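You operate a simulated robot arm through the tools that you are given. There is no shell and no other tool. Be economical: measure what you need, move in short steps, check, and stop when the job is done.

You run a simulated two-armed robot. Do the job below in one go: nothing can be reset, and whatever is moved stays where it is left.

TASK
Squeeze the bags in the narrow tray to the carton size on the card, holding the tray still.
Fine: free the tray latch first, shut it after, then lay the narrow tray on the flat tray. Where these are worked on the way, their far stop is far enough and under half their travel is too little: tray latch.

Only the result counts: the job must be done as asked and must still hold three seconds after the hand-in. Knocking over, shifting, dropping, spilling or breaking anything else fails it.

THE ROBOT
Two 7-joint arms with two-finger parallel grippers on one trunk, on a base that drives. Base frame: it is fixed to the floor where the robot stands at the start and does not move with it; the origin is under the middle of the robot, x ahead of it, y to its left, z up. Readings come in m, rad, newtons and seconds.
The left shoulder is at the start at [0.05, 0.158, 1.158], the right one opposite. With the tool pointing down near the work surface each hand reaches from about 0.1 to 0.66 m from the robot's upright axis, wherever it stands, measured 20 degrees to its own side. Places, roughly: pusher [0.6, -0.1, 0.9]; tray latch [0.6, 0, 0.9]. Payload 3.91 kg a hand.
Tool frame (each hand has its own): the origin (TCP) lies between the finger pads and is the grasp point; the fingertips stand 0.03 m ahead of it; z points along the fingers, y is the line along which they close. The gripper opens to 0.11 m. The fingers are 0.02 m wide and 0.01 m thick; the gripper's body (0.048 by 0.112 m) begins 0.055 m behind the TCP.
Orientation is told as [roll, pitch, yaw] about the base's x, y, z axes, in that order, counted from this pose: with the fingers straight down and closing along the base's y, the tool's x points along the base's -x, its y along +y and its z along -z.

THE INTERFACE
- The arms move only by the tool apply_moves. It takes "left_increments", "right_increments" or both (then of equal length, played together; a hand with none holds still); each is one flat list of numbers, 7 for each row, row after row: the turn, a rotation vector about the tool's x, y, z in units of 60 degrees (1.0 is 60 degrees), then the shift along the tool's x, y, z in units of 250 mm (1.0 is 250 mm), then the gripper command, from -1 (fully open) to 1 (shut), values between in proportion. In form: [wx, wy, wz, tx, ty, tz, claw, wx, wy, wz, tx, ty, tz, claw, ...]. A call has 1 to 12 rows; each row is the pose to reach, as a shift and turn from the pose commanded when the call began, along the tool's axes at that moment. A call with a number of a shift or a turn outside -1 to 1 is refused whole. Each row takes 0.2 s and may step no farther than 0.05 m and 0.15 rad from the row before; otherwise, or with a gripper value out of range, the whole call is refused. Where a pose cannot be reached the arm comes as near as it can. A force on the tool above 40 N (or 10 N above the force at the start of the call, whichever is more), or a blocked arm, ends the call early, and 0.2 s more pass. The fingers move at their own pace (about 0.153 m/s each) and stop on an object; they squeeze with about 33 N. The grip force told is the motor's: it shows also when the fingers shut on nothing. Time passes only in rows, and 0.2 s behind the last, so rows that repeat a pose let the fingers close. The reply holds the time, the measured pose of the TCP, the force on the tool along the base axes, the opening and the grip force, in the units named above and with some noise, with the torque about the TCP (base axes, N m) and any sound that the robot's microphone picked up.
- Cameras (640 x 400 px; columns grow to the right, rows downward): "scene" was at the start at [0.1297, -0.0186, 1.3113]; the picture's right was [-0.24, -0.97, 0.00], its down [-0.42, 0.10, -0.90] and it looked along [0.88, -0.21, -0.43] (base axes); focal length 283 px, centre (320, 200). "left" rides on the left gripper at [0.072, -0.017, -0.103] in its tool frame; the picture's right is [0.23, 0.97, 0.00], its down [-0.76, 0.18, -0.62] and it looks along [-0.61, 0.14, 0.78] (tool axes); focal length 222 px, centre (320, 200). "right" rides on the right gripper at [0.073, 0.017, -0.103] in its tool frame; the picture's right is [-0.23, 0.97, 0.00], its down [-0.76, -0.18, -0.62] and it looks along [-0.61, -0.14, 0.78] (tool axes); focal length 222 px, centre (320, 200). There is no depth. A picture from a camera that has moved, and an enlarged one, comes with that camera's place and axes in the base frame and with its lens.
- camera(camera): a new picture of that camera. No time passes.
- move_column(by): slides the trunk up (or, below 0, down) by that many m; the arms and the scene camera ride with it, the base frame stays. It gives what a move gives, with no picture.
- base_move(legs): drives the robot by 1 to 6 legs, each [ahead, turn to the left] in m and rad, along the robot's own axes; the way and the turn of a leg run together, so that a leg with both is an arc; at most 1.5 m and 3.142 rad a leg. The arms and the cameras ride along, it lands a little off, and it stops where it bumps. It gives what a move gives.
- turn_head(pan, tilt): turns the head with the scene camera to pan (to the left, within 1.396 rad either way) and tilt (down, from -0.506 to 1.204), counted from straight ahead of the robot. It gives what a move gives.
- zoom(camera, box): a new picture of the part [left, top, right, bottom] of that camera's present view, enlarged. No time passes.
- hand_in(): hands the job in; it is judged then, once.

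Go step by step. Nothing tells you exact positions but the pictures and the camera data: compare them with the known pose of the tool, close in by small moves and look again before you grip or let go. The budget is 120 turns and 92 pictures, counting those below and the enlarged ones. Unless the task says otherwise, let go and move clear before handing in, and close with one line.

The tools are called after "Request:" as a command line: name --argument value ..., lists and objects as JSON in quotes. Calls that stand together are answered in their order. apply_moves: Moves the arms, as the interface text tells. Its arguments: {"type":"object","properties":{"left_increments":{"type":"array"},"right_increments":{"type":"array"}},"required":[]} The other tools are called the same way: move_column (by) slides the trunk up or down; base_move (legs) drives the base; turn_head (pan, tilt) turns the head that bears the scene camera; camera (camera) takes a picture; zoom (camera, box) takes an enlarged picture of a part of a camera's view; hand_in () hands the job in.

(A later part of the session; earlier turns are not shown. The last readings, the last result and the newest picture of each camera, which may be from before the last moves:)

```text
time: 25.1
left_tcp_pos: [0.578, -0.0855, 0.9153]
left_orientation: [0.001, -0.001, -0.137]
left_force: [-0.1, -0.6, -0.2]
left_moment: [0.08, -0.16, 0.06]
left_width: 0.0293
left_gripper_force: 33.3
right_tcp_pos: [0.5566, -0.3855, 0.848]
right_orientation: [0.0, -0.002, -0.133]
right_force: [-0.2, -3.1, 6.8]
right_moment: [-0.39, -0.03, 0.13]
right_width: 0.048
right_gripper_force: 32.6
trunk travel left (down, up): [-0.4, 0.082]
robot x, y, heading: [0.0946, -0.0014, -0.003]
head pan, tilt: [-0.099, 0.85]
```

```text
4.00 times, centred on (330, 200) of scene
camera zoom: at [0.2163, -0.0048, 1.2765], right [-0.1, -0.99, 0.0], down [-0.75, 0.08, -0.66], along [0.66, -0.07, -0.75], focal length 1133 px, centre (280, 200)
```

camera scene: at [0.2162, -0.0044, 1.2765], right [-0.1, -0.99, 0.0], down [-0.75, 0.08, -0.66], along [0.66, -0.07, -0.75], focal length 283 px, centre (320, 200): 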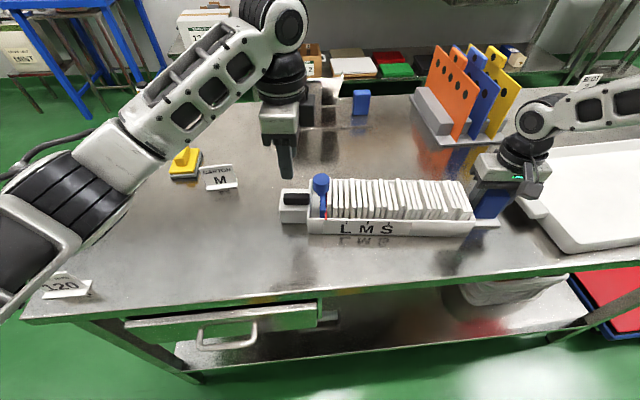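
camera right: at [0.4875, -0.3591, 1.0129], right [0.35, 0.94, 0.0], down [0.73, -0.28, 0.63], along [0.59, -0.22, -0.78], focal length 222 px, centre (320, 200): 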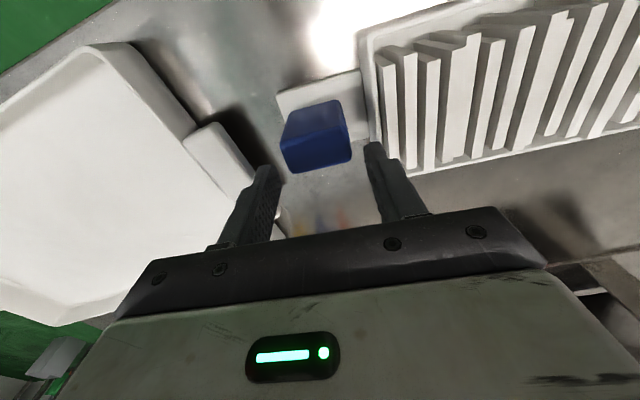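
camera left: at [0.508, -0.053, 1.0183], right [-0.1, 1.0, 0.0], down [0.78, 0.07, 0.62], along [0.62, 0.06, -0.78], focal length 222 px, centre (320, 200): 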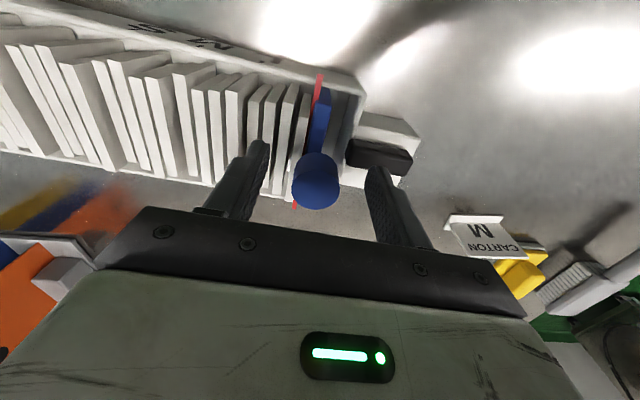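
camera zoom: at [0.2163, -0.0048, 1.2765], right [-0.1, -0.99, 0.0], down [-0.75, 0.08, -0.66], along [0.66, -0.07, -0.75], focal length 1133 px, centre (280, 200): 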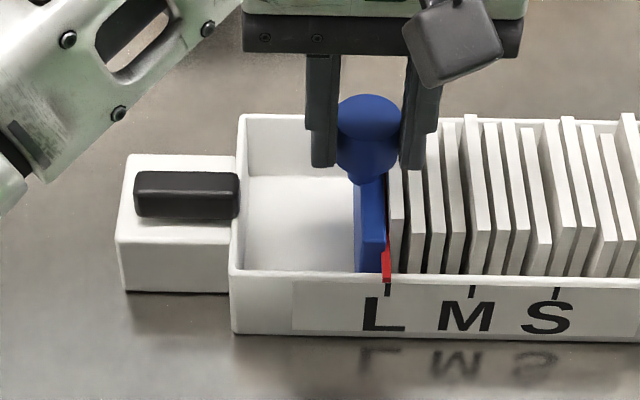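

It slides freely; pointer is now at L, with ~40 mm to M. Advance 36 mm then check finely.

Request:
apply_moves --left_increments '[0, 0, 0, 0, -0.03, 0, 1, 0, 0, 0, 0, -0.06, 0, 1, 0, 0, 0, 0, -0.09, 0, 1, 0, 0, 0, 0, -0.12, 0, 1, 0, 0, 0, 0, -0.146, 0, 1, 0, 0, 0, 0, -0.146, 0, 1]'

Request:
zoom --camera "scene" --box '[320, 190, 400, 240]'

```text
time: 26.6
left_tcp_pos: [0.5735, -0.1214, 0.9151]
left_orientation: [0.001, -0.001, -0.133]
left_force: [-1.4, 1.0, 0.4]
left_moment: [0.05, 0.01, 0.09]
left_width: 0.029
left_gripper_force: 33.3
right_tcp_pos: [0.5563, -0.3866, 0.8474]
right_orientation: [0.001, -0.005, -0.131]
right_force: [-0.1, -3.1, 5.1]
right_moment: [-0.6, -0.01, -0.35]
right_width: 0.048
right_gripper_force: 32.7
trunk travel left (down, up): [-0.4, 0.082]
robot x, y, heading: [0.0964, -0.0002, 0.0]
head pan, tilt: [-0.099, 0.85]
```

```text
8.00 times, centred on (360, 215) of scene
camera zoom: at [0.2162, -0.0048, 1.2765], right [-0.1, -0.99, 0.0], down [-0.75, 0.08, -0.66], along [0.66, -0.07, -0.75], focal length 2265 px, centre (0, 80)
```

zoom: 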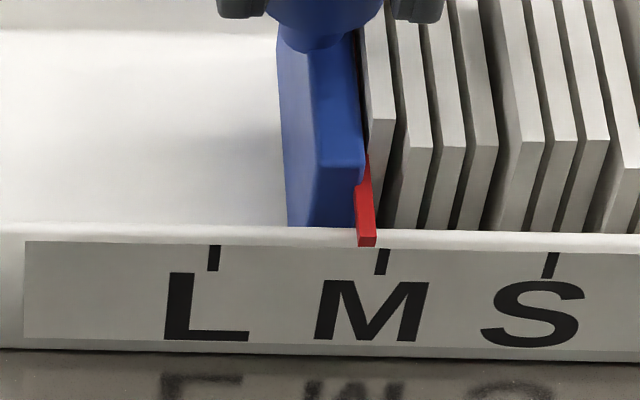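

Pointer is about 3.7 mm short of the M tick. Advance that much.

Request:
apply_moves --left_increments '[0, 0, 0, 0, -0.008, 0, 1, 0, 0, 0, 0, -0.0155, 0, 1, 0, 0, 0, 0, -0.0155, 0, 1]'

Request:
zoom --camera "scene" --box '[320, 190, 400, 240]'

```text
time: 27.4
left_tcp_pos: [0.5726, -0.1249, 0.9151]
left_orientation: [0.002, 0.0, -0.135]
left_force: [0.9, 0.0, -0.2]
left_moment: [0.11, -0.01, 0.06]
left_width: 0.0293
left_gripper_force: 33.1
right_tcp_pos: [0.5562, -0.3853, 0.8471]
right_orientation: [0.001, -0.004, -0.13]
right_force: [-1.5, -2.3, 7.8]
right_moment: [0.06, 0.01, 0.05]
right_width: 0.0478
right_gripper_force: 33.2
trunk travel left (down, up): [-0.4, 0.082]
robot x, y, heading: [0.0981, 0.0003, -0.002]
head pan, tilt: [-0.099, 0.85]
```

```text
8.00 times, centred on (360, 215) of scene
camera zoom: at [0.2164, -0.0047, 1.2765], right [-0.1, -0.99, 0.0], down [-0.75, 0.08, -0.66], along [0.66, -0.07, -0.75], focal length 2265 px, centre (0, 80)
```

zoom: 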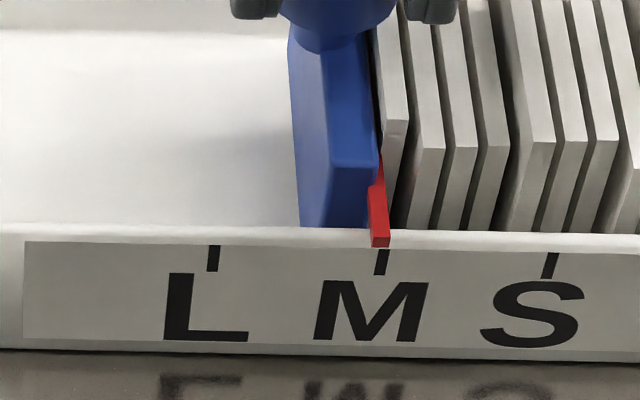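

Within about 0.6 mm of the tick. I nudge slightly, then open the left hand and see whether it stays.

Request:
apply_moves --left_increments '[0, 0, 0, 0, -0.0025, 0, 1, 0, 0, 0, 0, -0.0025, 0, 1, 0, 0, 0, 0, -0.0025, 0, 0, 0, 0, 0, 0, -0.0025, 0, -0.2, 0, 0, 0, 0, -0.0025, 0, -0.2]'

Request:
zoom --camera "scene" --box '[320, 190, 400, 240]'

```text
time: 28.6
left_tcp_pos: [0.5715, -0.1235, 0.9161]
left_orientation: [0.001, -0.001, -0.135]
left_force: [0.7, 0.7, -0.6]
left_moment: [-0.02, 0.01, 0.01]
left_width: 0.0663
left_gripper_force: 0.0
right_tcp_pos: [0.5568, -0.3858, 0.8465]
right_orientation: [0.001, -0.003, -0.13]
right_force: [-0.7, 1.5, 3.3]
right_moment: [-0.18, -0.09, 0.39]
right_width: 0.0479
right_gripper_force: 32.6
trunk travel left (down, up): [-0.4, 0.082]
robot x, y, heading: [0.1002, -0.003, -0.003]
head pan, tilt: [-0.099, 0.85]
```

```text
8.00 times, centred on (360, 215) of scene
camera zoom: at [0.2163, -0.0044, 1.2765], right [-0.1, -0.99, 0.0], down [-0.75, 0.08, -0.66], along [0.66, -0.07, -0.75], focal length 2265 px, centre (0, 80)
```

zoom: 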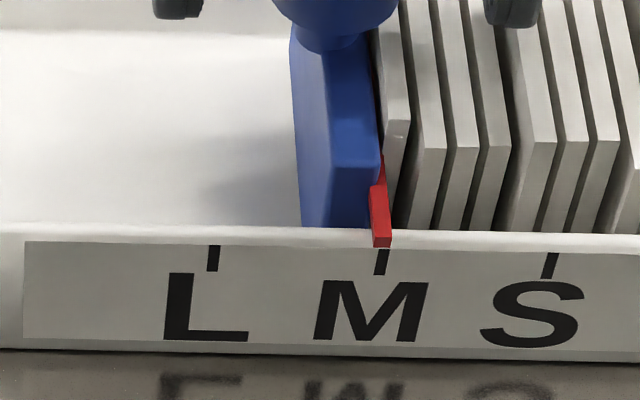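

The pointer stays exactly on M. Now lift the left hand, go back over the latch while rotating.

Request:
apply_moves --left_increments '[0, 0, 0, 0, 0, -0.14, -0.2, 0, 0, 0, 0, 0, -0.28, -0.2, 0, 0, 0.14, 0.006, 0.09, -0.28, 0, 0, 0, 0.28, 0.011, 0.18, -0.28, 0, 0, 0, 0.42, 0.017, 0.27, -0.28, 0.2, 0, 0, 0.56, 0.022, 0.36, -0.28, 0.2, 0, 0, 0.7, 0.028, 0.45, -0.28, 0.2, 0, 0, 0.84, 0.033, 0.528, -0.28, 0.2, 0, 0, 0.98, 0.033, 0.528, -0.28, 0.2]'

```text
time: 30.6
left_tcp_pos: [0.5813, 0.0078, 0.9849]
left_orientation: [0.003, 0.0, -1.165]
left_force: [0.2, -0.1, -0.4]
left_moment: [-0.03, 0.0, -0.04]
left_width: 0.044
left_gripper_force: 0.1
right_tcp_pos: [0.5561, -0.3853, 0.8467]
right_orientation: [0.0, -0.003, -0.132]
right_force: [-1.0, -1.1, 3.9]
right_moment: [-0.02, 0.0, -0.2]
right_width: 0.048
right_gripper_force: 32.7
trunk travel left (down, up): [-0.4, 0.082]
robot x, y, heading: [0.0932, 0.0014, -0.002]
head pan, tilt: [-0.099, 0.85]
```

Request:
apply_moves --left_increments '[0, 0, 0.128, 0, 0, 0, 0.2, 0, 0, 0.256, 0, 0, 0.1, 0.2, 0, 0, 0.384, 0, 0, 0.2, 0.2, 0, 0, 0.512, 0, 0, 0.29, 0.2, 0, 0, 0.512, 0, 0, 0.29, 0.2]'

Request:
zoom --camera "scene" --box '[260, 140, 400, 240]'

Request:
camera --camera "left"

```text
time: 31.8
left_tcp_pos: [0.5821, 0.0097, 0.914]
left_orientation: [0.003, 0.002, -1.698]
left_force: [0.6, -0.7, 0.2]
left_moment: [-0.02, 0.01, -0.02]
left_width: 0.044
left_gripper_force: 0.1
right_tcp_pos: [0.5561, -0.3848, 0.8472]
right_orientation: [-0.001, -0.004, -0.13]
right_force: [-1.2, -1.3, 4.1]
right_moment: [-0.04, 0.12, -0.04]
right_width: 0.0479
right_gripper_force: 33.1
trunk travel left (down, up): [-0.4, 0.082]
robot x, y, heading: [0.1008, 0.0008, -0.003]
head pan, tilt: [-0.099, 0.85]
```

```text
4.00 times, centred on (330, 190) of scene
camera zoom: at [0.2163, -0.0046, 1.2765], right [-0.1, -0.99, 0.0], down [-0.75, 0.08, -0.66], along [0.66, -0.07, -0.75], focal length 1133 px, centre (280, 240)
```

zoom: 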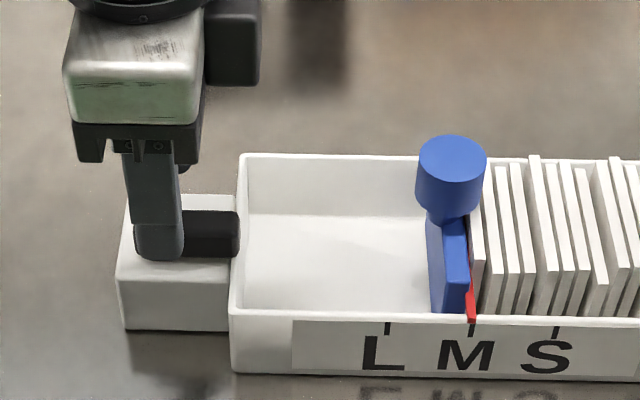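

```text
52 pictures are left
camera left: at [0.574, 0.0832, 1.0171], right [0.99, 0.1, 0.0], down [0.08, -0.78, 0.62], along [0.06, -0.62, -0.78], focal length 222 px, centre (320, 200)
```

left: 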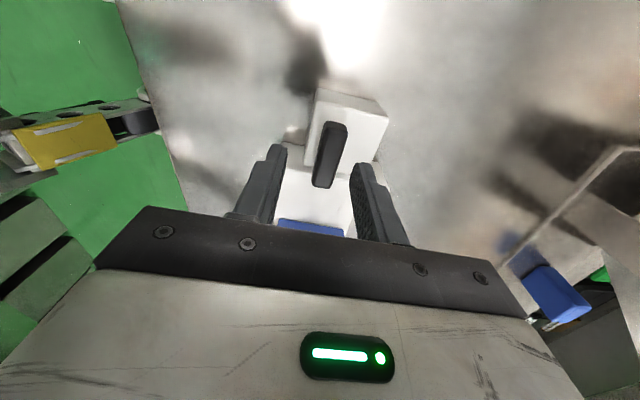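

Bar is between the fingers. Lower and grip it.

Request:
apply_moves --left_increments '[0, 0, 0, 0, 0.008, 0.07, 0.2, 0, 0, 0, -0.006, 0.008, 0.135, 0.2, 0, 0, 0, -0.006, 0.008, 0.135, 0.6, 0, 0, 0, -0.006, 0.008, 0.135, 1, 0, 0, 0, -0.006, 0.008, 0.135, 1]'

```text
time: 33.0
left_tcp_pos: [0.5843, 0.0056, 0.8795]
left_orientation: [0.003, 0.003, -1.694]
left_force: [6.3, 0.4, 3.4]
left_moment: [0.28, -0.16, 0.18]
left_width: 0.0175
left_gripper_force: 33.5
right_tcp_pos: [0.5568, -0.3855, 0.8471]
right_orientation: [0.0, -0.002, -0.129]
right_force: [-3.3, 1.8, 3.5]
right_moment: [-0.14, -0.1, 1.28]
right_width: 0.0481
right_gripper_force: 33.1
trunk travel left (down, up): [-0.4, 0.082]
robot x, y, heading: [0.0992, 0.0001, -0.003]
head pan, tilt: [-0.099, 0.85]
```

Gripped. Turn the latch back, counter-clockwise, along its arc.

Request:
apply_moves --left_increments '[0, 0, -0.14, 0, 0.006, 0, 1, 0, 0, -0.28, 0.0016, 0.012, 0, 1, 0, 0, -0.42, 0.004, 0.0172, 0, 1, 0, 0, -0.56, 0.0064, 0.022, 0, 1, 0, 0, -0.7, 0.0104, 0.0268, 0, 1, 0, 0, -0.84, 0.0144, 0.0308, 0, 1, 0, 0, -0.98, 0.0192, 0.0344, 0, 1]'

```text
time: 34.5
left_tcp_pos: [0.5919, 0.0102, 0.8806]
left_orientation: [0.0, 0.0, -0.667]
left_force: [2.1, 0.2, 2.5]
left_moment: [-0.03, -0.03, 0.03]
left_width: 0.0176
left_gripper_force: 33.0
right_tcp_pos: [0.5563, -0.3852, 0.8462]
right_orientation: [0.0, -0.004, -0.131]
right_force: [-1.7, 2.6, 1.9]
right_moment: [-0.14, 0.35, 1.05]
right_width: 0.0481
right_gripper_force: 33.0
trunk travel left (down, up): [-0.4, 0.082]
robot x, y, heading: [0.0977, 0.0002, -0.006]
head pan, tilt: [-0.099, 0.85]
```

Request:
apply_moves --left_increments '[0, 0, -0.132, 0, 0.0056, 0, 1, 0, 0, -0.266, 0.0016, 0.0112, 0, 1, 0, 0, -0.4, 0.0032, 0.0164, 0, 1, 0, 0, -0.533, 0.006, 0.0212, 0, 1, 0, 0, -0.6, 0.0072, 0.0228, 0, 1, 0, 0, -0.6, 0.0072, 0.0228, 0, 1]'

Request:
zoom --camera "scene" --box '[260, 150, 400, 250]'

```text
time: 36.0
left_tcp_pos: [0.5937, 0.0134, 0.8801]
left_orientation: [0.001, 0.0, -0.042]
left_force: [-2.9, -6.2, 0.0]
left_moment: [-0.09, 0.29, -0.85]
left_width: 0.0182
left_gripper_force: 33.0
right_tcp_pos: [0.557, -0.385, 0.8468]
right_orientation: [0.001, -0.005, -0.131]
right_force: [1.0, 5.4, 1.8]
right_moment: [-0.51, 0.13, 0.19]
right_width: 0.048
right_gripper_force: 33.3
trunk travel left (down, up): [-0.4, 0.082]
robot x, y, heading: [0.0985, -0.0006, -0.003]
head pan, tilt: [-0.099, 0.85]
```

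```text
4.00 times, centred on (330, 200) of scene
camera zoom: at [0.2165, -0.0047, 1.2765], right [-0.1, -0.99, 0.0], down [-0.75, 0.08, -0.66], along [0.66, -0.07, -0.75], focal length 1133 px, centre (280, 200)
```

zoom: 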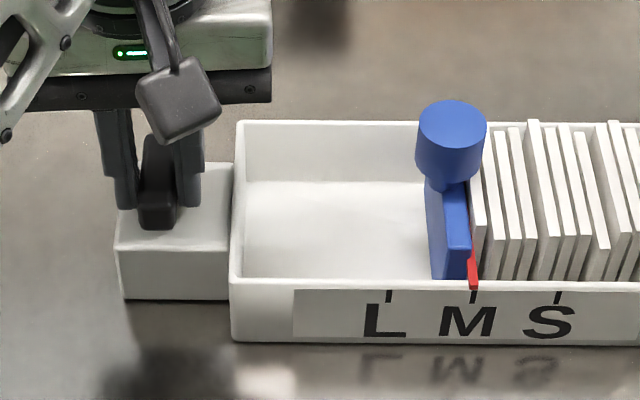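

Latch is shut at its stop. Release it, lift clear, and look over the flat tray.

Request:
apply_moves --left_increments '[0, 0, 0.06, 0, 0, 0, 1, 0, 0, 0.06, 0, 0, 0, 0.2, 0, 0, 0.06, 0, 0, 0, 0.2, 0, 0, 0.06, 0, 0, -0.1, 0.2, 0, 0, 0.06, 0, 0, -0.25, -0.5, 0, 0, 0.06, 0, 0, -0.45, -0.9]'

Request:
turn_head --pan -0.6 --tilt 0.75

Request:
camera --camera "scene"

```text
time: 37.4
left_tcp_pos: [0.5927, 0.0154, 0.9934]
left_orientation: [0.001, 0.001, -0.103]
left_force: [0.2, 0.4, 0.9]
left_moment: [-0.02, 0.03, -0.04]
left_width: 0.1045
left_gripper_force: 0.0
right_tcp_pos: [0.5576, -0.3851, 0.8473]
right_orientation: [-0.001, -0.003, -0.129]
right_force: [-0.2, -1.5, 3.2]
right_moment: [0.19, -0.2, 0.14]
right_width: 0.0477
right_gripper_force: 33.1
trunk travel left (down, up): [-0.4, 0.082]
robot x, y, heading: [0.0988, 0.001, 0.001]
head pan, tilt: [-0.099, 0.85]
```

```text
time: 38.3
left_tcp_pos: [0.5939, 0.0152, 0.993]
left_orientation: [0.001, -0.001, -0.104]
left_force: [-1.0, 1.3, 0.5]
left_moment: [0.01, -0.03, -0.01]
left_width: 0.1044
left_gripper_force: 0.1
right_tcp_pos: [0.5574, -0.3858, 0.846]
right_orientation: [0.0, -0.003, -0.131]
right_force: [-0.5, -1.5, 2.4]
right_moment: [0.04, -0.11, 0.32]
right_width: 0.048
right_gripper_force: 33.6
trunk travel left (down, up): [-0.4, 0.082]
robot x, y, heading: [0.1003, -0.0013, 0.001]
head pan, tilt: [-0.6, 0.75]
```

```text
50 pictures are left
camera scene: at [0.2068, -0.0437, 1.2845], right [-0.57, -0.82, 0.0], down [-0.56, 0.39, -0.73], along [0.6, -0.41, -0.68], focal length 283 px, centre (320, 200)
```

scene: 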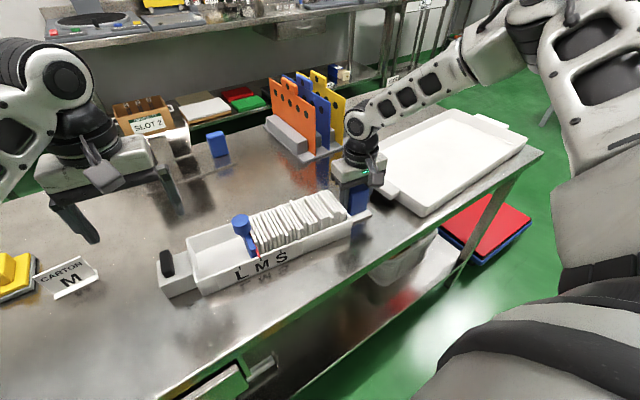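

The flat tray spans roughly x 0.46–0.72, y -0.49…-0.98. I'll carry the narrow tray with both hands: right on the handle, left across the end block. Rotate the left hand for that.

Request:
apply_moves --left_increments '[0, 0, 0.14, 0, 0, 0, -1, 0, 0, 0.28, 0, 0, 0, -1, 0, 0, 0.42, 0, 0, 0, -1, 0, 0, 0.56, 0, 0, 0, -1, 0, 0, 0.7, 0, 0, 0, -1, 0, 0, 0.84, 0, 0, 0, -1, 0, 0, 0.98, 0, 0, 0, -1]'

Request:
apply_moves --left_increments '[0, 0, 0.14, 0, 0, 0, -1, 0, 0, 0.28, 0, 0, 0, -1, 0, 0, 0.41, 0, 0, 0, -1, 0, 0, 0.53, 0, 0, 0.04, -1, 0, 0, 0.53, 0, 0, 0.04, -1]'

Request:
camera --camera "left"

Request:
zoom --camera "scene" --box '[130, 190, 370, 310]'

```text
time: 39.9
left_tcp_pos: [0.5945, 0.0144, 0.9931]
left_orientation: [0.001, 0.0, -1.132]
left_force: [0.0, -0.5, -0.1]
left_moment: [0.0, -0.02, 0.01]
left_width: 0.11
left_gripper_force: 0.2
right_tcp_pos: [0.5571, -0.3859, 0.8467]
right_orientation: [0.0, -0.003, -0.129]
right_force: [-1.4, -2.0, 2.5]
right_moment: [-0.02, -0.01, 0.39]
right_width: 0.048
right_gripper_force: 33.4
trunk travel left (down, up): [-0.4, 0.082]
robot x, y, heading: [0.1006, -0.0009, 0.003]
head pan, tilt: [-0.6, 0.75]
```

```text
time: 41.1
left_tcp_pos: [0.5949, 0.0151, 0.9818]
left_orientation: [0.0, 0.001, -1.687]
left_force: [0.0, 0.8, 0.5]
left_moment: [0.02, 0.0, -0.01]
left_width: 0.1098
left_gripper_force: 0.0
right_tcp_pos: [0.5576, -0.3857, 0.8464]
right_orientation: [0.001, -0.004, -0.128]
right_force: [-1.4, -1.1, 1.9]
right_moment: [0.0, 0.06, 0.41]
right_width: 0.0482
right_gripper_force: 32.7
trunk travel left (down, up): [-0.4, 0.082]
robot x, y, heading: [0.0965, 0.0014, -0.003]
head pan, tilt: [-0.6, 0.75]
```

```text
49 pictures are left
camera left: at [0.5854, 0.0902, 1.085], right [0.99, 0.11, 0.0], down [0.09, -0.78, 0.62], along [0.07, -0.62, -0.78], focal length 222 px, centre (320, 200)
```

left: 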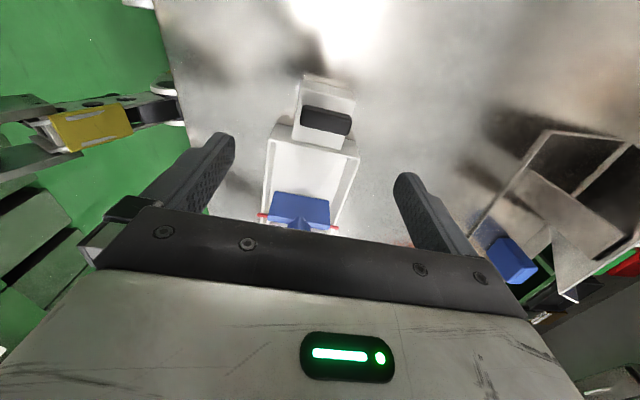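

```text
2.67 times, centred on (250, 250) of scene
camera zoom: at [0.2068, -0.0438, 1.2846], right [-0.57, -0.82, 0.0], down [-0.56, 0.39, -0.73], along [0.6, -0.41, -0.68], focal length 755 px, centre (507, 67)
```

zoom: 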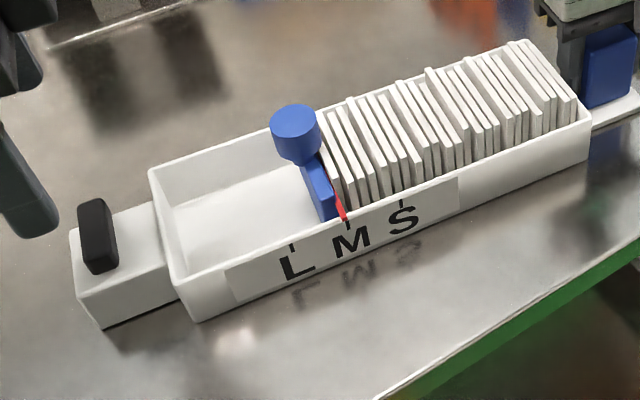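

Request:
zoom --camera "left" --box '[230, 60, 430, 240]'

```text
2.22 times, centred on (330, 150) of left
camera zoom: at [0.5854, 0.0902, 1.085], right [0.99, 0.11, 0.0], down [0.09, -0.78, 0.62], along [0.07, -0.62, -0.78], focal length 494 px, centre (298, 311)
```

zoom: 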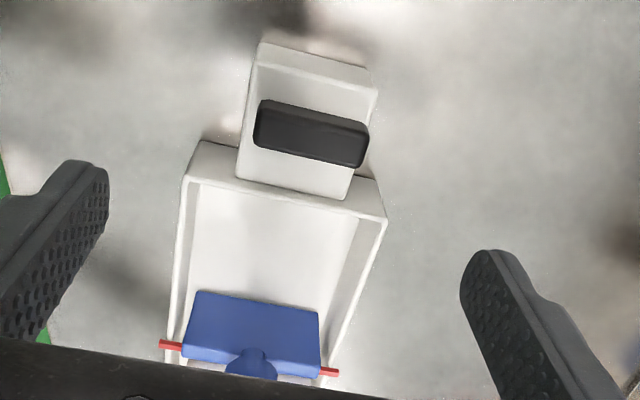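

Block centre is about (0.598, 0.008), 56 mm wide. I'll grip it close to the tray end (y≈-0.003) so the fingers miss the latch bar; lower most of the way first.

Request:
apply_moves --left_increments '[0, 0, -0.03, -0.035, 0.008, 0.15, -1, 0, 0, -0.03, -0.071, 0.015, 0.3, -1, 0, 0, -0.03, -0.071, 0.015, 0.4, -1, 0, 0, -0.03, -0.071, 0.015, 0.4, -1]'

Request:
camera --camera "left"

Request:
zoom --camera "scene" --box '[100, 180, 300, 320]'

```text
time: 42.1
left_tcp_pos: [0.5961, -0.0033, 0.8813]
left_orientation: [0.001, 0.003, -1.655]
left_force: [-0.1, -0.5, -0.7]
left_moment: [0.02, 0.0, 0.0]
left_width: 0.1101
left_gripper_force: 0.1
right_tcp_pos: [0.5563, -0.3861, 0.8466]
right_orientation: [0.0, -0.004, -0.129]
right_force: [-0.9, -1.2, 3.3]
right_moment: [0.01, -0.02, 0.41]
right_width: 0.0479
right_gripper_force: 32.4
trunk travel left (down, up): [-0.4, 0.082]
robot x, y, heading: [0.0952, -0.0018, -0.006]
head pan, tilt: [-0.6, 0.75]
```

```text
46 pictures are left
camera left: at [0.584, 0.0719, 0.9856], right [0.99, 0.14, 0.0], down [0.11, -0.77, 0.62], along [0.09, -0.62, -0.78], focal length 222 px, centre (320, 200)
```

left: 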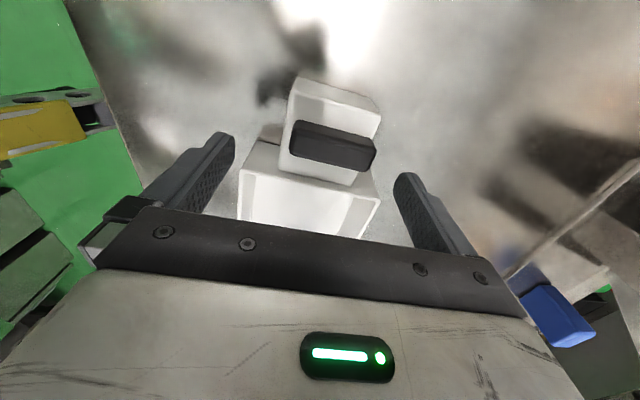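

```text
2.86 times, centred on (200, 250) of scene
camera zoom: at [0.2068, -0.0437, 1.2846], right [-0.57, -0.82, 0.0], down [-0.56, 0.39, -0.73], along [0.6, -0.41, -0.68], focal length 809 px, centre (663, 57)
```

zoom: 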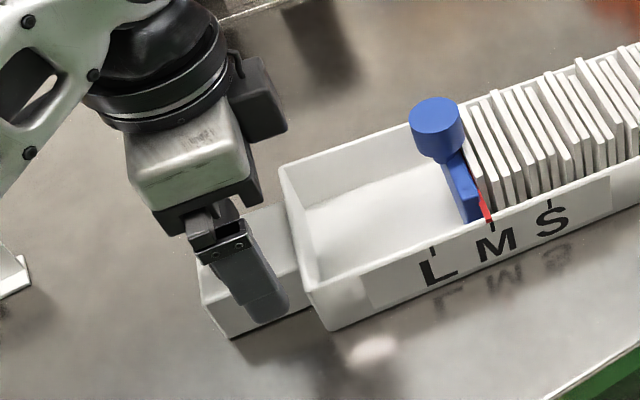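

Good alignment. Lower fully with a 3 mm shift away from the tray wall, then close.

Request:
apply_moves --left_increments '[0, 0, 0, 0.012, 0, 0.06, -1, 0, 0, 0, 0.012, 0, 0.12, -1, 0, 0, 0, 0.012, 0, 0.18, -1, 0, 0, 0, 0.012, 0, 0.18, -0.3, 0, 0, 0, 0.012, 0, 0.18, 0.3, 0, 0, 0, 0.012, 0, 0.18, 1, 0, 0, 0, 0.012, 0, 0.18, 1]'

Request:
zoom --camera "scene" --box '[100, 180, 300, 320]'

```text
time: 43.7
left_tcp_pos: [0.5977, -0.0001, 0.8373]
left_orientation: [0.0, 0.001, -1.654]
left_force: [1.6, -0.6, 0.4]
left_moment: [-0.09, -0.35, -0.54]
left_width: 0.0604
left_gripper_force: 33.3
right_tcp_pos: [0.5564, -0.3851, 0.8467]
right_orientation: [-0.003, -0.005, -0.13]
right_force: [-2.8, -0.2, 2.9]
right_moment: [0.27, 0.2, 1.11]
right_width: 0.048
right_gripper_force: 32.9
trunk travel left (down, up): [-0.4, 0.082]
robot x, y, heading: [0.098, 0.0008, -0.004]
head pan, tilt: [-0.6, 0.75]
```

```text
2.86 times, centred on (200, 250) of scene
camera zoom: at [0.207, -0.0437, 1.2845], right [-0.57, -0.82, 0.0], down [-0.56, 0.39, -0.73], along [0.6, -0.41, -0.68], focal length 809 px, centre (663, 57)
```

zoom: 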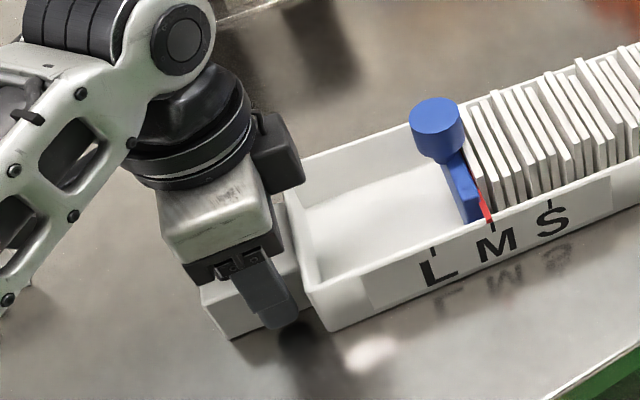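

Both hands hold the tray. Lift together by 3 cm and check the loads.

Request:
apply_moves --left_increments '[0, 0, 0, 0, 0, -0.02, 1, 0, 0, 0, 0, 0, -0.04, 1, 0, 0, 0, 0, 0, -0.08, 1, 0, 0, 0, 0, 0, -0.12, 1, 0, 0, 0, 0, 0, -0.12, 1]' --right_increments '[0, 0, 0, 0, 0, -0.02, 1, 0, 0, 0, 0, 0, -0.04, 1, 0, 0, 0, 0, 0, -0.08, 1, 0, 0, 0, 0, 0, -0.12, 1, 0, 0, 0, 0, 0, -0.12, 1]'

Request:
camera --camera "scene"

```text
time: 44.9
left_tcp_pos: [0.5986, -0.0009, 0.8674]
left_orientation: [0.0, 0.001, -1.656]
left_force: [-2.2, 1.8, -0.5]
left_moment: [-0.15, -0.05, -1.43]
left_width: 0.0604
left_gripper_force: 32.7
right_tcp_pos: [0.5557, -0.3857, 0.8754]
right_orientation: [0.0, -0.004, -0.132]
right_force: [1.4, -1.9, -3.5]
right_moment: [-0.48, 0.11, 0.6]
right_width: 0.0481
right_gripper_force: 33.1
trunk travel left (down, up): [-0.4, 0.082]
robot x, y, heading: [0.0981, -0.001, -0.0]
head pan, tilt: [-0.6, 0.75]
```

```text
43 pictures are left
camera scene: at [0.2075, -0.044, 1.2844], right [-0.57, -0.82, 0.0], down [-0.56, 0.39, -0.73], along [0.6, -0.41, -0.68], focal length 283 px, centre (320, 200)
```

scene: 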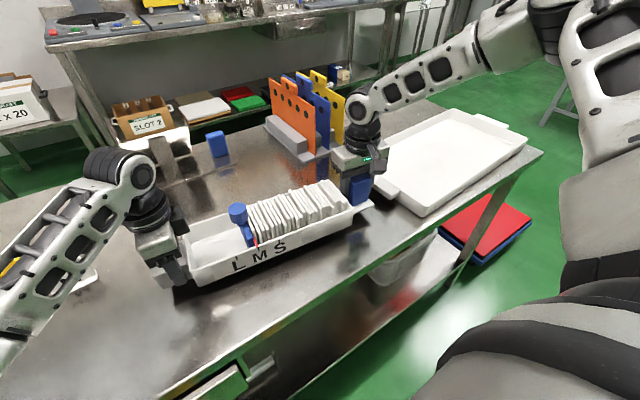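

The tray is light and stable. Raise the trunk 0.08 m.

Request:
move_column --by 0.08

Request:
zoom --camera "scene" --box '[320, 80, 560, 240]'

```text
time: 46.0
left_tcp_pos: [0.5985, -0.0006, 0.9459]
left_orientation: [0.001, 0.001, -1.656]
left_force: [-2.4, 3.8, 0.2]
left_moment: [-0.58, 0.31, -1.42]
left_width: 0.0606
left_gripper_force: 32.8
right_tcp_pos: [0.558, -0.3857, 0.9558]
right_orientation: [-0.001, -0.002, -0.131]
right_force: [3.0, -2.5, -4.7]
right_moment: [-0.51, -0.18, 0.26]
right_width: 0.048
right_gripper_force: 33.1
trunk travel left (down, up): [-0.48, 0.002]
robot x, y, heading: [0.098, 0.0035, -0.003]
head pan, tilt: [-0.6, 0.75]
```

```text
2.50 times, centred on (440, 160) of scene
camera zoom: at [0.2077, -0.044, 1.3644], right [-0.57, -0.82, 0.0], down [-0.56, 0.39, -0.73], along [0.6, -0.41, -0.68], focal length 708 px, centre (20, 300)
```

zoom: 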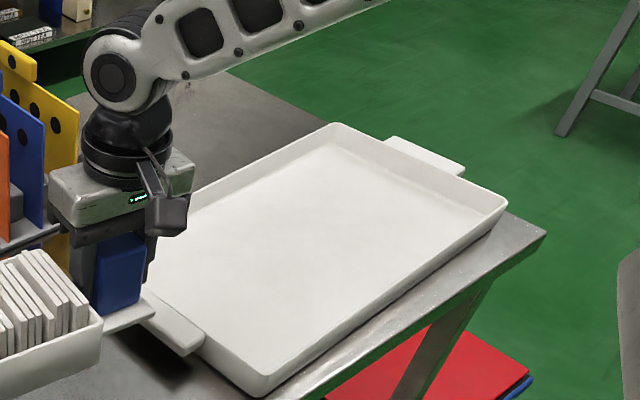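

Flat tray outer ≈ 0.49 × 0.26 m centred near (0.597, -0.751), yaw ≈ +0.04; the narrow tray (~0.456 m) fits inside lengthwise. Before driving I check free space on the right.

Request:
turn_head --pan -1.35 --tilt 0.5

Request:
camera --camera "scene"

```text
time: 47.1
left_tcp_pos: [0.5978, -0.0001, 0.9464]
left_orientation: [-0.001, 0.001, -1.655]
left_force: [-0.5, 2.9, -0.5]
left_moment: [-0.47, 0.35, -0.94]
left_width: 0.0603
left_gripper_force: 32.6
right_tcp_pos: [0.5566, -0.386, 0.9564]
right_orientation: [0.0, -0.002, -0.128]
right_force: [2.1, -2.2, -3.0]
right_moment: [-0.35, -0.3, 0.27]
right_width: 0.0478
right_gripper_force: 32.2
trunk travel left (down, up): [-0.48, 0.002]
robot x, y, heading: [0.0963, -0.0024, -0.003]
head pan, tilt: [-1.349, 0.499]
```

```text
41 pictures are left
camera scene: at [0.1592, -0.0858, 1.3864], right [-0.98, -0.22, 0.0], down [-0.11, 0.47, -0.88], along [0.19, -0.86, -0.48], focal length 283 px, centre (320, 200)
```

scene: 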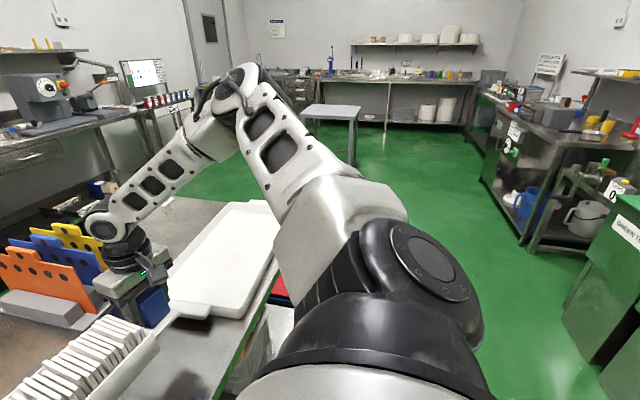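

Plenty of free floor. Drive: back 0.15, turn right 90°.

Request:
base_move --legs '[[-0.15, 0], [0, -1.571]]'

Request:
camera --camera "right"

```text
time: 52.3
left_tcp_pos: [-0.0397, -0.4994, 0.9463]
left_orientation: [0.0, 0.002, 3.086]
left_force: [3.5, -2.1, -1.3]
left_moment: [0.0, 0.06, -0.41]
left_width: 0.0604
left_gripper_force: 32.8
right_tcp_pos: [-0.4276, -0.4696, 0.957]
right_orientation: [0.0, 0.0, -1.671]
right_force: [-3.7, 1.4, -1.2]
right_moment: [0.06, 0.24, 0.96]
right_width: 0.0476
right_gripper_force: 33.3
trunk travel left (down, up): [-0.48, 0.002]
robot x, y, heading: [-0.054, -0.0016, -1.542]
head pan, tilt: [-1.349, 0.499]
```

```text
40 pictures are left
camera right: at [-0.4024, -0.3985, 1.0596], right [0.95, -0.32, 0.0], down [-0.25, -0.74, 0.63], along [-0.2, -0.59, -0.78], focal length 222 px, centre (320, 200)
```

right: 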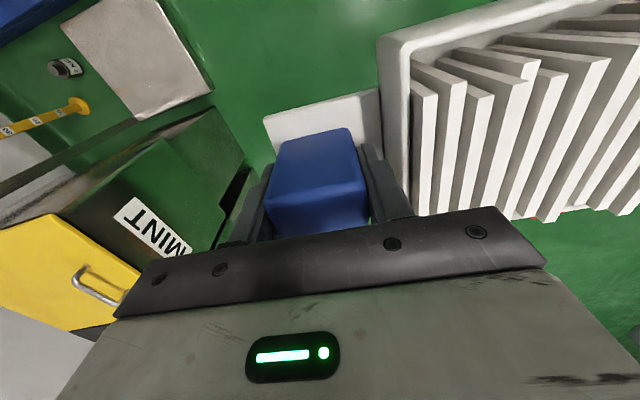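

Request:
base_move --legs '[[0.64, 0], [0, 1.672]]'

Request:
turn_head --pan -0.1 --tilt 0.85

Request:
camera --camera "scene"

```text
time: 60.0
left_tcp_pos: [0.4539, -0.5479, 0.9442]
left_orientation: [-0.002, 0.002, -1.478]
left_force: [0.6, 1.1, -2.1]
left_moment: [-0.02, -0.07, -0.4]
left_width: 0.0603
left_gripper_force: 32.6
right_tcp_pos: [0.4815, -0.935, 0.9573]
right_orientation: [-0.002, -0.001, 0.046]
right_force: [-1.5, -1.2, -1.8]
right_moment: [-0.03, 0.08, 0.89]
right_width: 0.0479
right_gripper_force: 33.2
trunk travel left (down, up): [-0.48, 0.002]
robot x, y, heading: [-0.0362, -0.6375, 0.177]
head pan, tilt: [-1.349, 0.499]
```

```text
time: 61.4
left_tcp_pos: [0.4546, -0.5482, 0.9471]
left_orientation: [0.001, 0.001, -1.481]
left_force: [0.2, 0.9, -2.2]
left_moment: [-0.09, 0.04, -0.67]
left_width: 0.0602
left_gripper_force: 33.4
right_tcp_pos: [0.4815, -0.9343, 0.9564]
right_orientation: [-0.003, 0.0, 0.047]
right_force: [-0.3, 0.6, -1.4]
right_moment: [0.02, -0.09, 0.6]
right_width: 0.048
right_gripper_force: 32.8
trunk travel left (down, up): [-0.48, 0.002]
robot x, y, heading: [-0.039, -0.6364, 0.172]
head pan, tilt: [-0.099, 0.85]
```

```text
39 pictures are left
camera scene: at [0.0803, -0.6196, 1.3564], right [0.08, -1.0, 0.0], down [-0.75, -0.06, -0.66], along [0.66, 0.05, -0.75], focal length 283 px, centre (320, 200)
```

scene: 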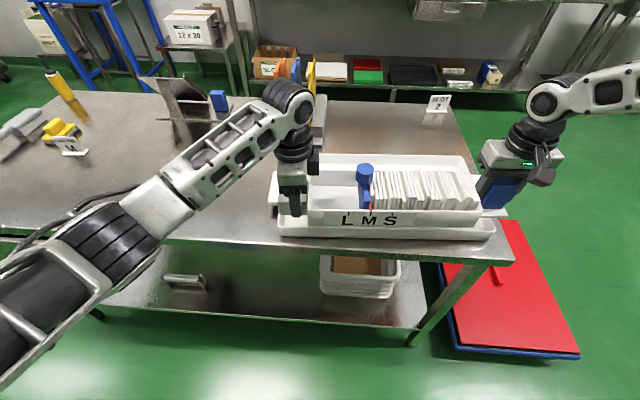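

The tray now hovers above/before the flat tray. Zoom to measure alignment.

Request:
zoom --camera "scene" --box '[260, 140, 520, 250]'

```text
2.46 times, centred on (390, 195) of scene
camera zoom: at [0.0803, -0.6196, 1.3564], right [0.08, -1.0, 0.0], down [-0.75, -0.06, -0.66], along [0.66, 0.05, -0.75], focal length 697 px, centre (148, 212)
```

zoom: 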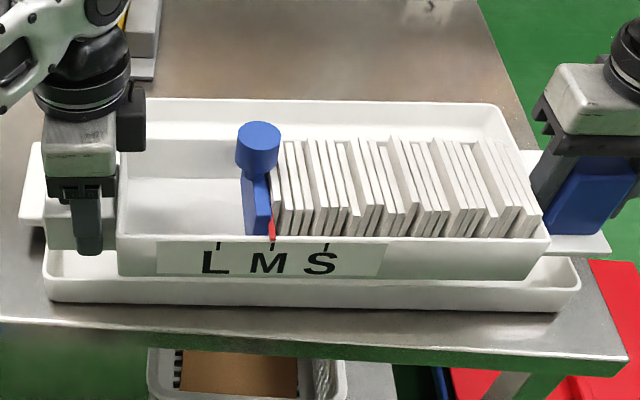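

Computed: flat tray centre ≈ (0.599, -0.745), yaw ≈ 0.042; the narrow tray's centre is (0.468, -0.741), yaw 0.07. A small right turn and 0.134 m ahead brings it over.

Request:
base_move --legs '[[0, -0.03], [0.134, 0]]'

Request:
camera --camera "scene"

```text
time: 63.1
left_tcp_pos: [0.5909, -0.5425, 0.9452]
left_orientation: [0.001, 0.002, -1.507]
left_force: [0.7, 0.3, -2.0]
left_moment: [0.19, 0.1, -1.01]
left_width: 0.0602
left_gripper_force: 32.9
right_tcp_pos: [0.6055, -0.9293, 0.9564]
right_orientation: [-0.003, -0.003, 0.018]
right_force: [0.3, -0.3, -2.7]
right_moment: [-0.26, -0.08, 1.01]
right_width: 0.0483
right_gripper_force: 33.0
trunk travel left (down, up): [-0.48, 0.002]
robot x, y, heading: [0.0937, -0.6135, 0.149]
head pan, tilt: [-0.099, 0.85]
```

```text
37 pictures are left
camera scene: at [0.2141, -0.6032, 1.3563], right [0.05, -1.0, 0.0], down [-0.75, -0.04, -0.66], along [0.66, 0.03, -0.75], focal length 283 px, centre (320, 200)
```

scene: 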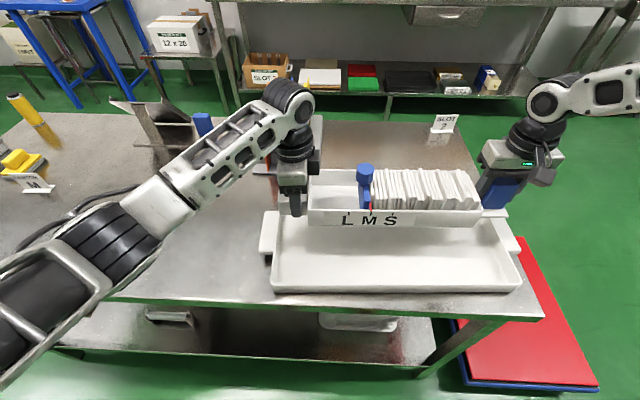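

Request:
zoom --camera "scene" --box '[250, 150, 540, 310]'

Request:
camera --camera "right"

Request:
camera --camera "left"

```text
2.21 times, centred on (395, 230) of scene
camera zoom: at [0.2141, -0.6032, 1.3563], right [0.05, -1.0, 0.0], down [-0.75, -0.04, -0.66], along [0.66, 0.03, -0.75], focal length 625 px, centre (154, 134)
```

zoom: 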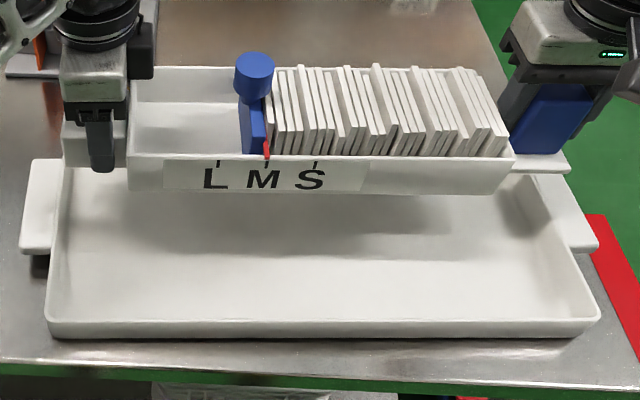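

```text
35 pictures are left
camera right: at [0.5336, -0.9144, 1.0592], right [0.21, 0.98, 0.0], down [0.76, -0.16, 0.62], along [0.61, -0.13, -0.78], focal length 222 px, centre (320, 200)
```

right: 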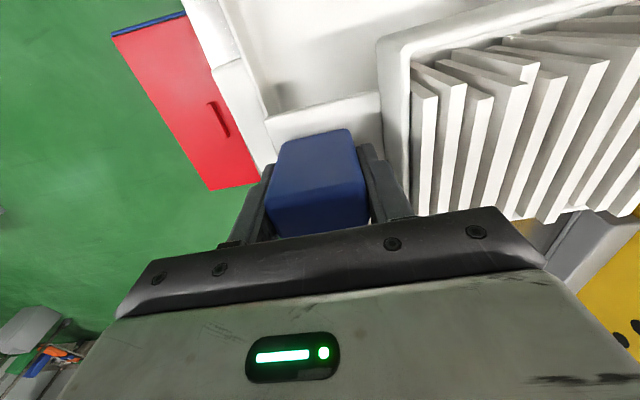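

```text
34 pictures are left
camera left: at [0.5676, -0.4703, 1.0491], right [0.96, 0.29, 0.0], down [0.23, -0.75, 0.62], along [0.18, -0.6, -0.78], focal length 222 px, centre (320, 200)
```

left: 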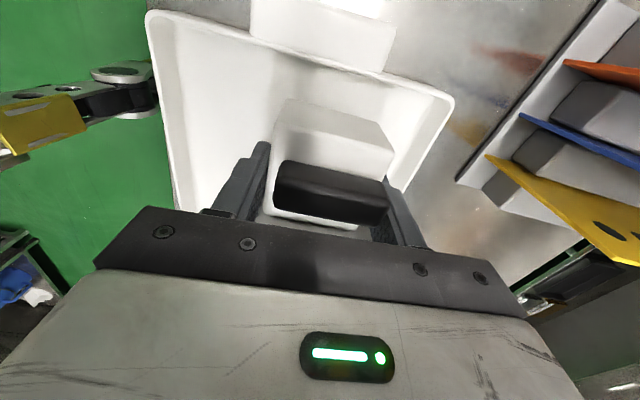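

Nearly aligned already. Zoom the left camera for end-clearance measurement.

Request:
zoom --camera "left" --box '[140, 0, 480, 230]'

Request:
zoom --camera "right" --box '[180, 0, 460, 200]'

```text
1.74 times, centred on (310, 115) of left
camera zoom: at [0.5676, -0.4703, 1.0491], right [0.96, 0.29, 0.0], down [0.23, -0.75, 0.62], along [0.18, -0.6, -0.78], focal length 386 px, centre (337, 348)
```

zoom: 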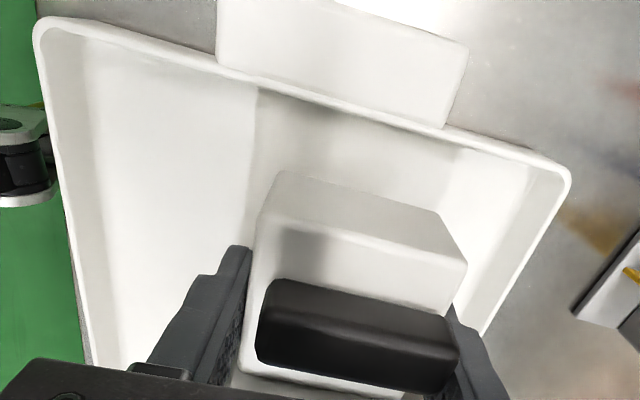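

```text
2.00 times, centred on (320, 100) of right
camera zoom: at [0.5336, -0.9144, 1.0592], right [0.21, 0.98, 0.0], down [0.76, -0.16, 0.62], along [0.61, -0.13, -0.78], focal length 444 px, centre (320, 400)
```

zoom: 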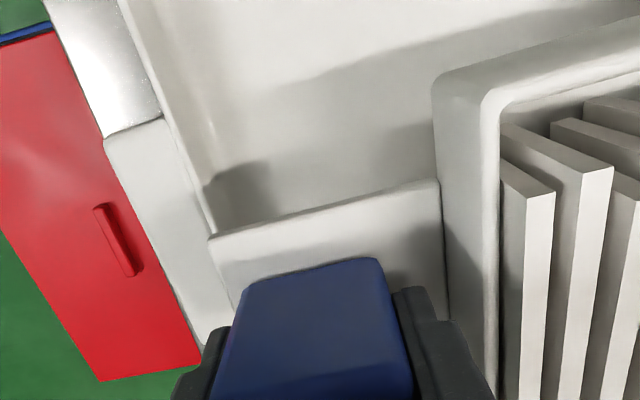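

Ends: narrow tray y -0.509…-0.961, flat tray inside -0.498…-0.986. Shift 7 mm to the right, then lower with the trunk 6 cm.

Request:
apply_moves --left_increments '[0, 0, 0, -0.014, -0.001, 0, 1, 0, 0, 0, -0.028, -0.002, 0, 1, 0, 0, 0, -0.028, -0.002, 0, 1]' --right_increments '[0, 0, 0, 0, -0.014, 0, 1, 0, 0, 0, 0, -0.028, 0, 1, 0, 0, 0, 0, -0.028, 0, 1]'

Request:
move_column --by -0.06

Request:
camera --camera "scene"

Request:
camera --camera "left"

Request:
camera --camera "right"

```text
time: 63.9
left_tcp_pos: [0.5896, -0.5496, 0.947]
left_orientation: [0.001, 0.001, -1.505]
left_force: [2.6, 0.0, -4.2]
left_moment: [-0.13, 0.23, -0.18]
left_width: 0.0603
left_gripper_force: 33.1
right_tcp_pos: [0.606, -0.9379, 0.9567]
right_orientation: [-0.002, -0.001, 0.021]
right_force: [-2.7, -0.5, -0.8]
right_moment: [0.28, -0.21, 1.04]
right_width: 0.048
right_gripper_force: 33.2
trunk travel left (down, up): [-0.48, 0.002]
robot x, y, heading: [0.0948, -0.6144, 0.142]
head pan, tilt: [-0.099, 0.85]
```

```text
time: 64.9
left_tcp_pos: [0.5896, -0.5487, 0.887]
left_orientation: [0.0, 0.002, -1.508]
left_force: [2.8, 0.3, -2.9]
left_moment: [0.23, 0.02, -0.34]
left_width: 0.0604
left_gripper_force: 32.5
right_tcp_pos: [0.6048, -0.9377, 0.8962]
right_orientation: [-0.001, -0.002, 0.019]
right_force: [-3.1, 0.5, -0.6]
right_moment: [0.14, 0.03, 1.29]
right_width: 0.0482
right_gripper_force: 33.5
trunk travel left (down, up): [-0.42, 0.062]
robot x, y, heading: [0.0931, -0.6144, 0.149]
head pan, tilt: [-0.099, 0.85]
```

```text
31 pictures are left
camera scene: at [0.2129, -0.6032, 1.2965], right [0.05, -1.0, 0.0], down [-0.75, -0.04, -0.66], along [0.66, 0.03, -0.75], focal length 283 px, centre (320, 200)
```

scene: 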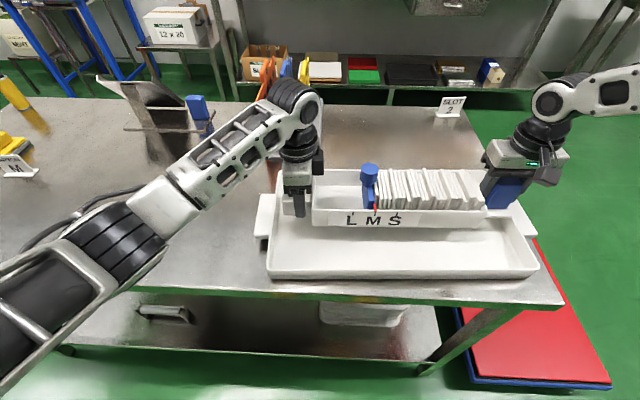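

```text
30 pictures are left
camera left: at [0.5666, -0.478, 0.9901], right [0.96, 0.29, 0.0], down [0.23, -0.75, 0.62], along [0.18, -0.6, -0.78], focal length 222 px, centre (320, 200)
```

left: 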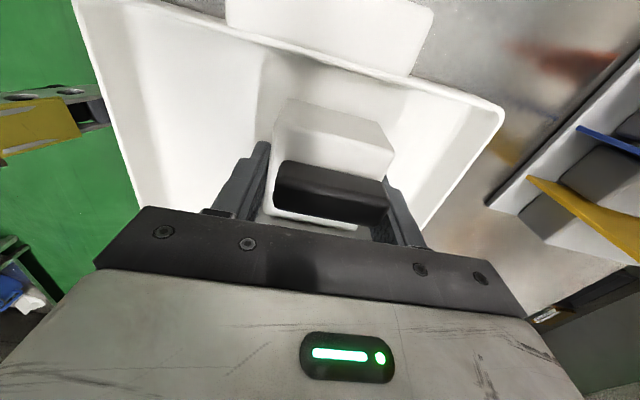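

```text
29 pictures are left
camera right: at [0.5333, -0.9222, 1.0], right [0.21, 0.98, 0.0], down [0.76, -0.16, 0.62], along [0.61, -0.13, -0.78], focal length 222 px, centre (320, 200)
```

right: 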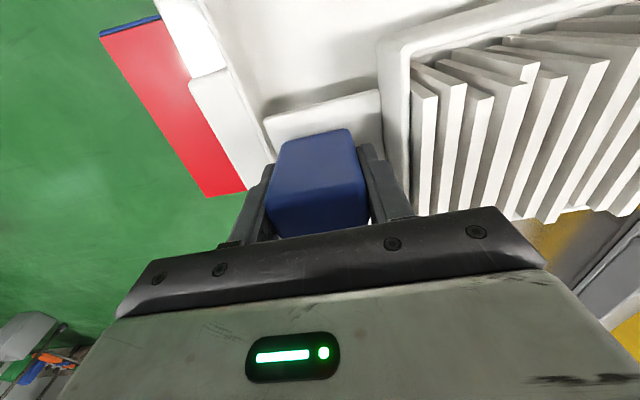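

Clearances about 16 mm left and 12 mm right: good. Lower with both arms, gently, 4 cm.

Request:
apply_moves --left_increments '[0, 0, 0, 0, 0, 0.04, 1, 0, 0, 0, 0, 0, 0.08, 1, 0, 0, 0, 0, 0, 0.12, 1, 0, 0, 0, 0, 0, 0.14, 1, 0, 0, 0, 0, 0, 0.16, 1, 0, 0, 0, 0, 0, 0.16, 1]' --right_increments '[0, 0, 0, 0, 0, 0.04, 1, 0, 0, 0, 0, 0, 0.08, 1, 0, 0, 0, 0, 0, 0.12, 1, 0, 0, 0, 0, 0, 0.14, 1, 0, 0, 0, 0, 0, 0.16, 1, 0, 0, 0, 0, 0, 0.16, 1]'

Request:
zoom --camera "scene" --box '[250, 140, 550, 300]'

```text
time: 66.3
left_tcp_pos: [0.5881, -0.5506, 0.8468]
left_orientation: [0.0, 0.0, -1.507]
left_force: [-1.5, 3.7, 0.2]
left_moment: [-0.94, -0.1, -1.04]
left_width: 0.0601
left_gripper_force: 32.8
right_tcp_pos: [0.6053, -0.9378, 0.8564]
right_orientation: [-0.002, -0.002, 0.02]
right_force: [2.0, -3.5, -5.0]
right_moment: [-0.63, 0.05, 0.46]
right_width: 0.0482
right_gripper_force: 33.1
trunk travel left (down, up): [-0.42, 0.062]
robot x, y, heading: [0.0928, -0.613, 0.154]
head pan, tilt: [-0.099, 0.85]
```

```text
2.13 times, centred on (400, 220) of scene
camera zoom: at [0.2131, -0.6033, 1.2964], right [0.05, -1.0, 0.0], down [-0.75, -0.04, -0.66], along [0.66, 0.03, -0.75], focal length 604 px, centre (149, 157)
```

zoom: 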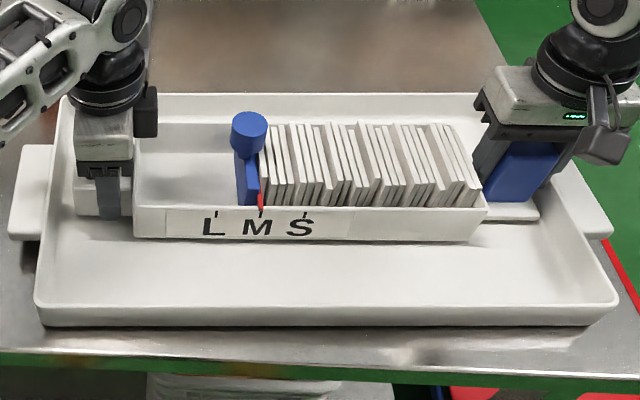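

The tray is inside the flat tray. Continue down in 2 mm steps until it rests.

Request:
apply_moves --left_increments '[0, 0, 0, 0, 0, 0.008, 1, 0, 0, 0, 0, 0, 0.016, 1, 0, 0, 0, 0, 0, 0.02, 1, 0, 0, 0, 0, 0, 0.02, 1]' --right_increments '[0, 0, 0, 0, 0, 0.008, 1, 0, 0, 0, 0, 0, 0.016, 1, 0, 0, 0, 0, 0, 0.02, 1, 0, 0, 0, 0, 0, 0.02, 1]'

```text
time: 67.3
left_tcp_pos: [0.5891, -0.5505, 0.8418]
left_orientation: [0.0, 0.003, -1.508]
left_force: [-0.1, 3.9, -3.1]
left_moment: [0.9, 0.16, -0.57]
left_width: 0.0603
left_gripper_force: 32.5
right_tcp_pos: [0.6055, -0.9371, 0.8517]
right_orientation: [-0.002, -0.004, 0.019]
right_force: [-1.4, -3.2, 0.3]
right_moment: [0.09, -0.05, 0.68]
right_width: 0.048
right_gripper_force: 33.0
trunk travel left (down, up): [-0.42, 0.062]
robot x, y, heading: [0.0954, -0.6136, 0.15]
head pan, tilt: [-0.099, 0.85]
```

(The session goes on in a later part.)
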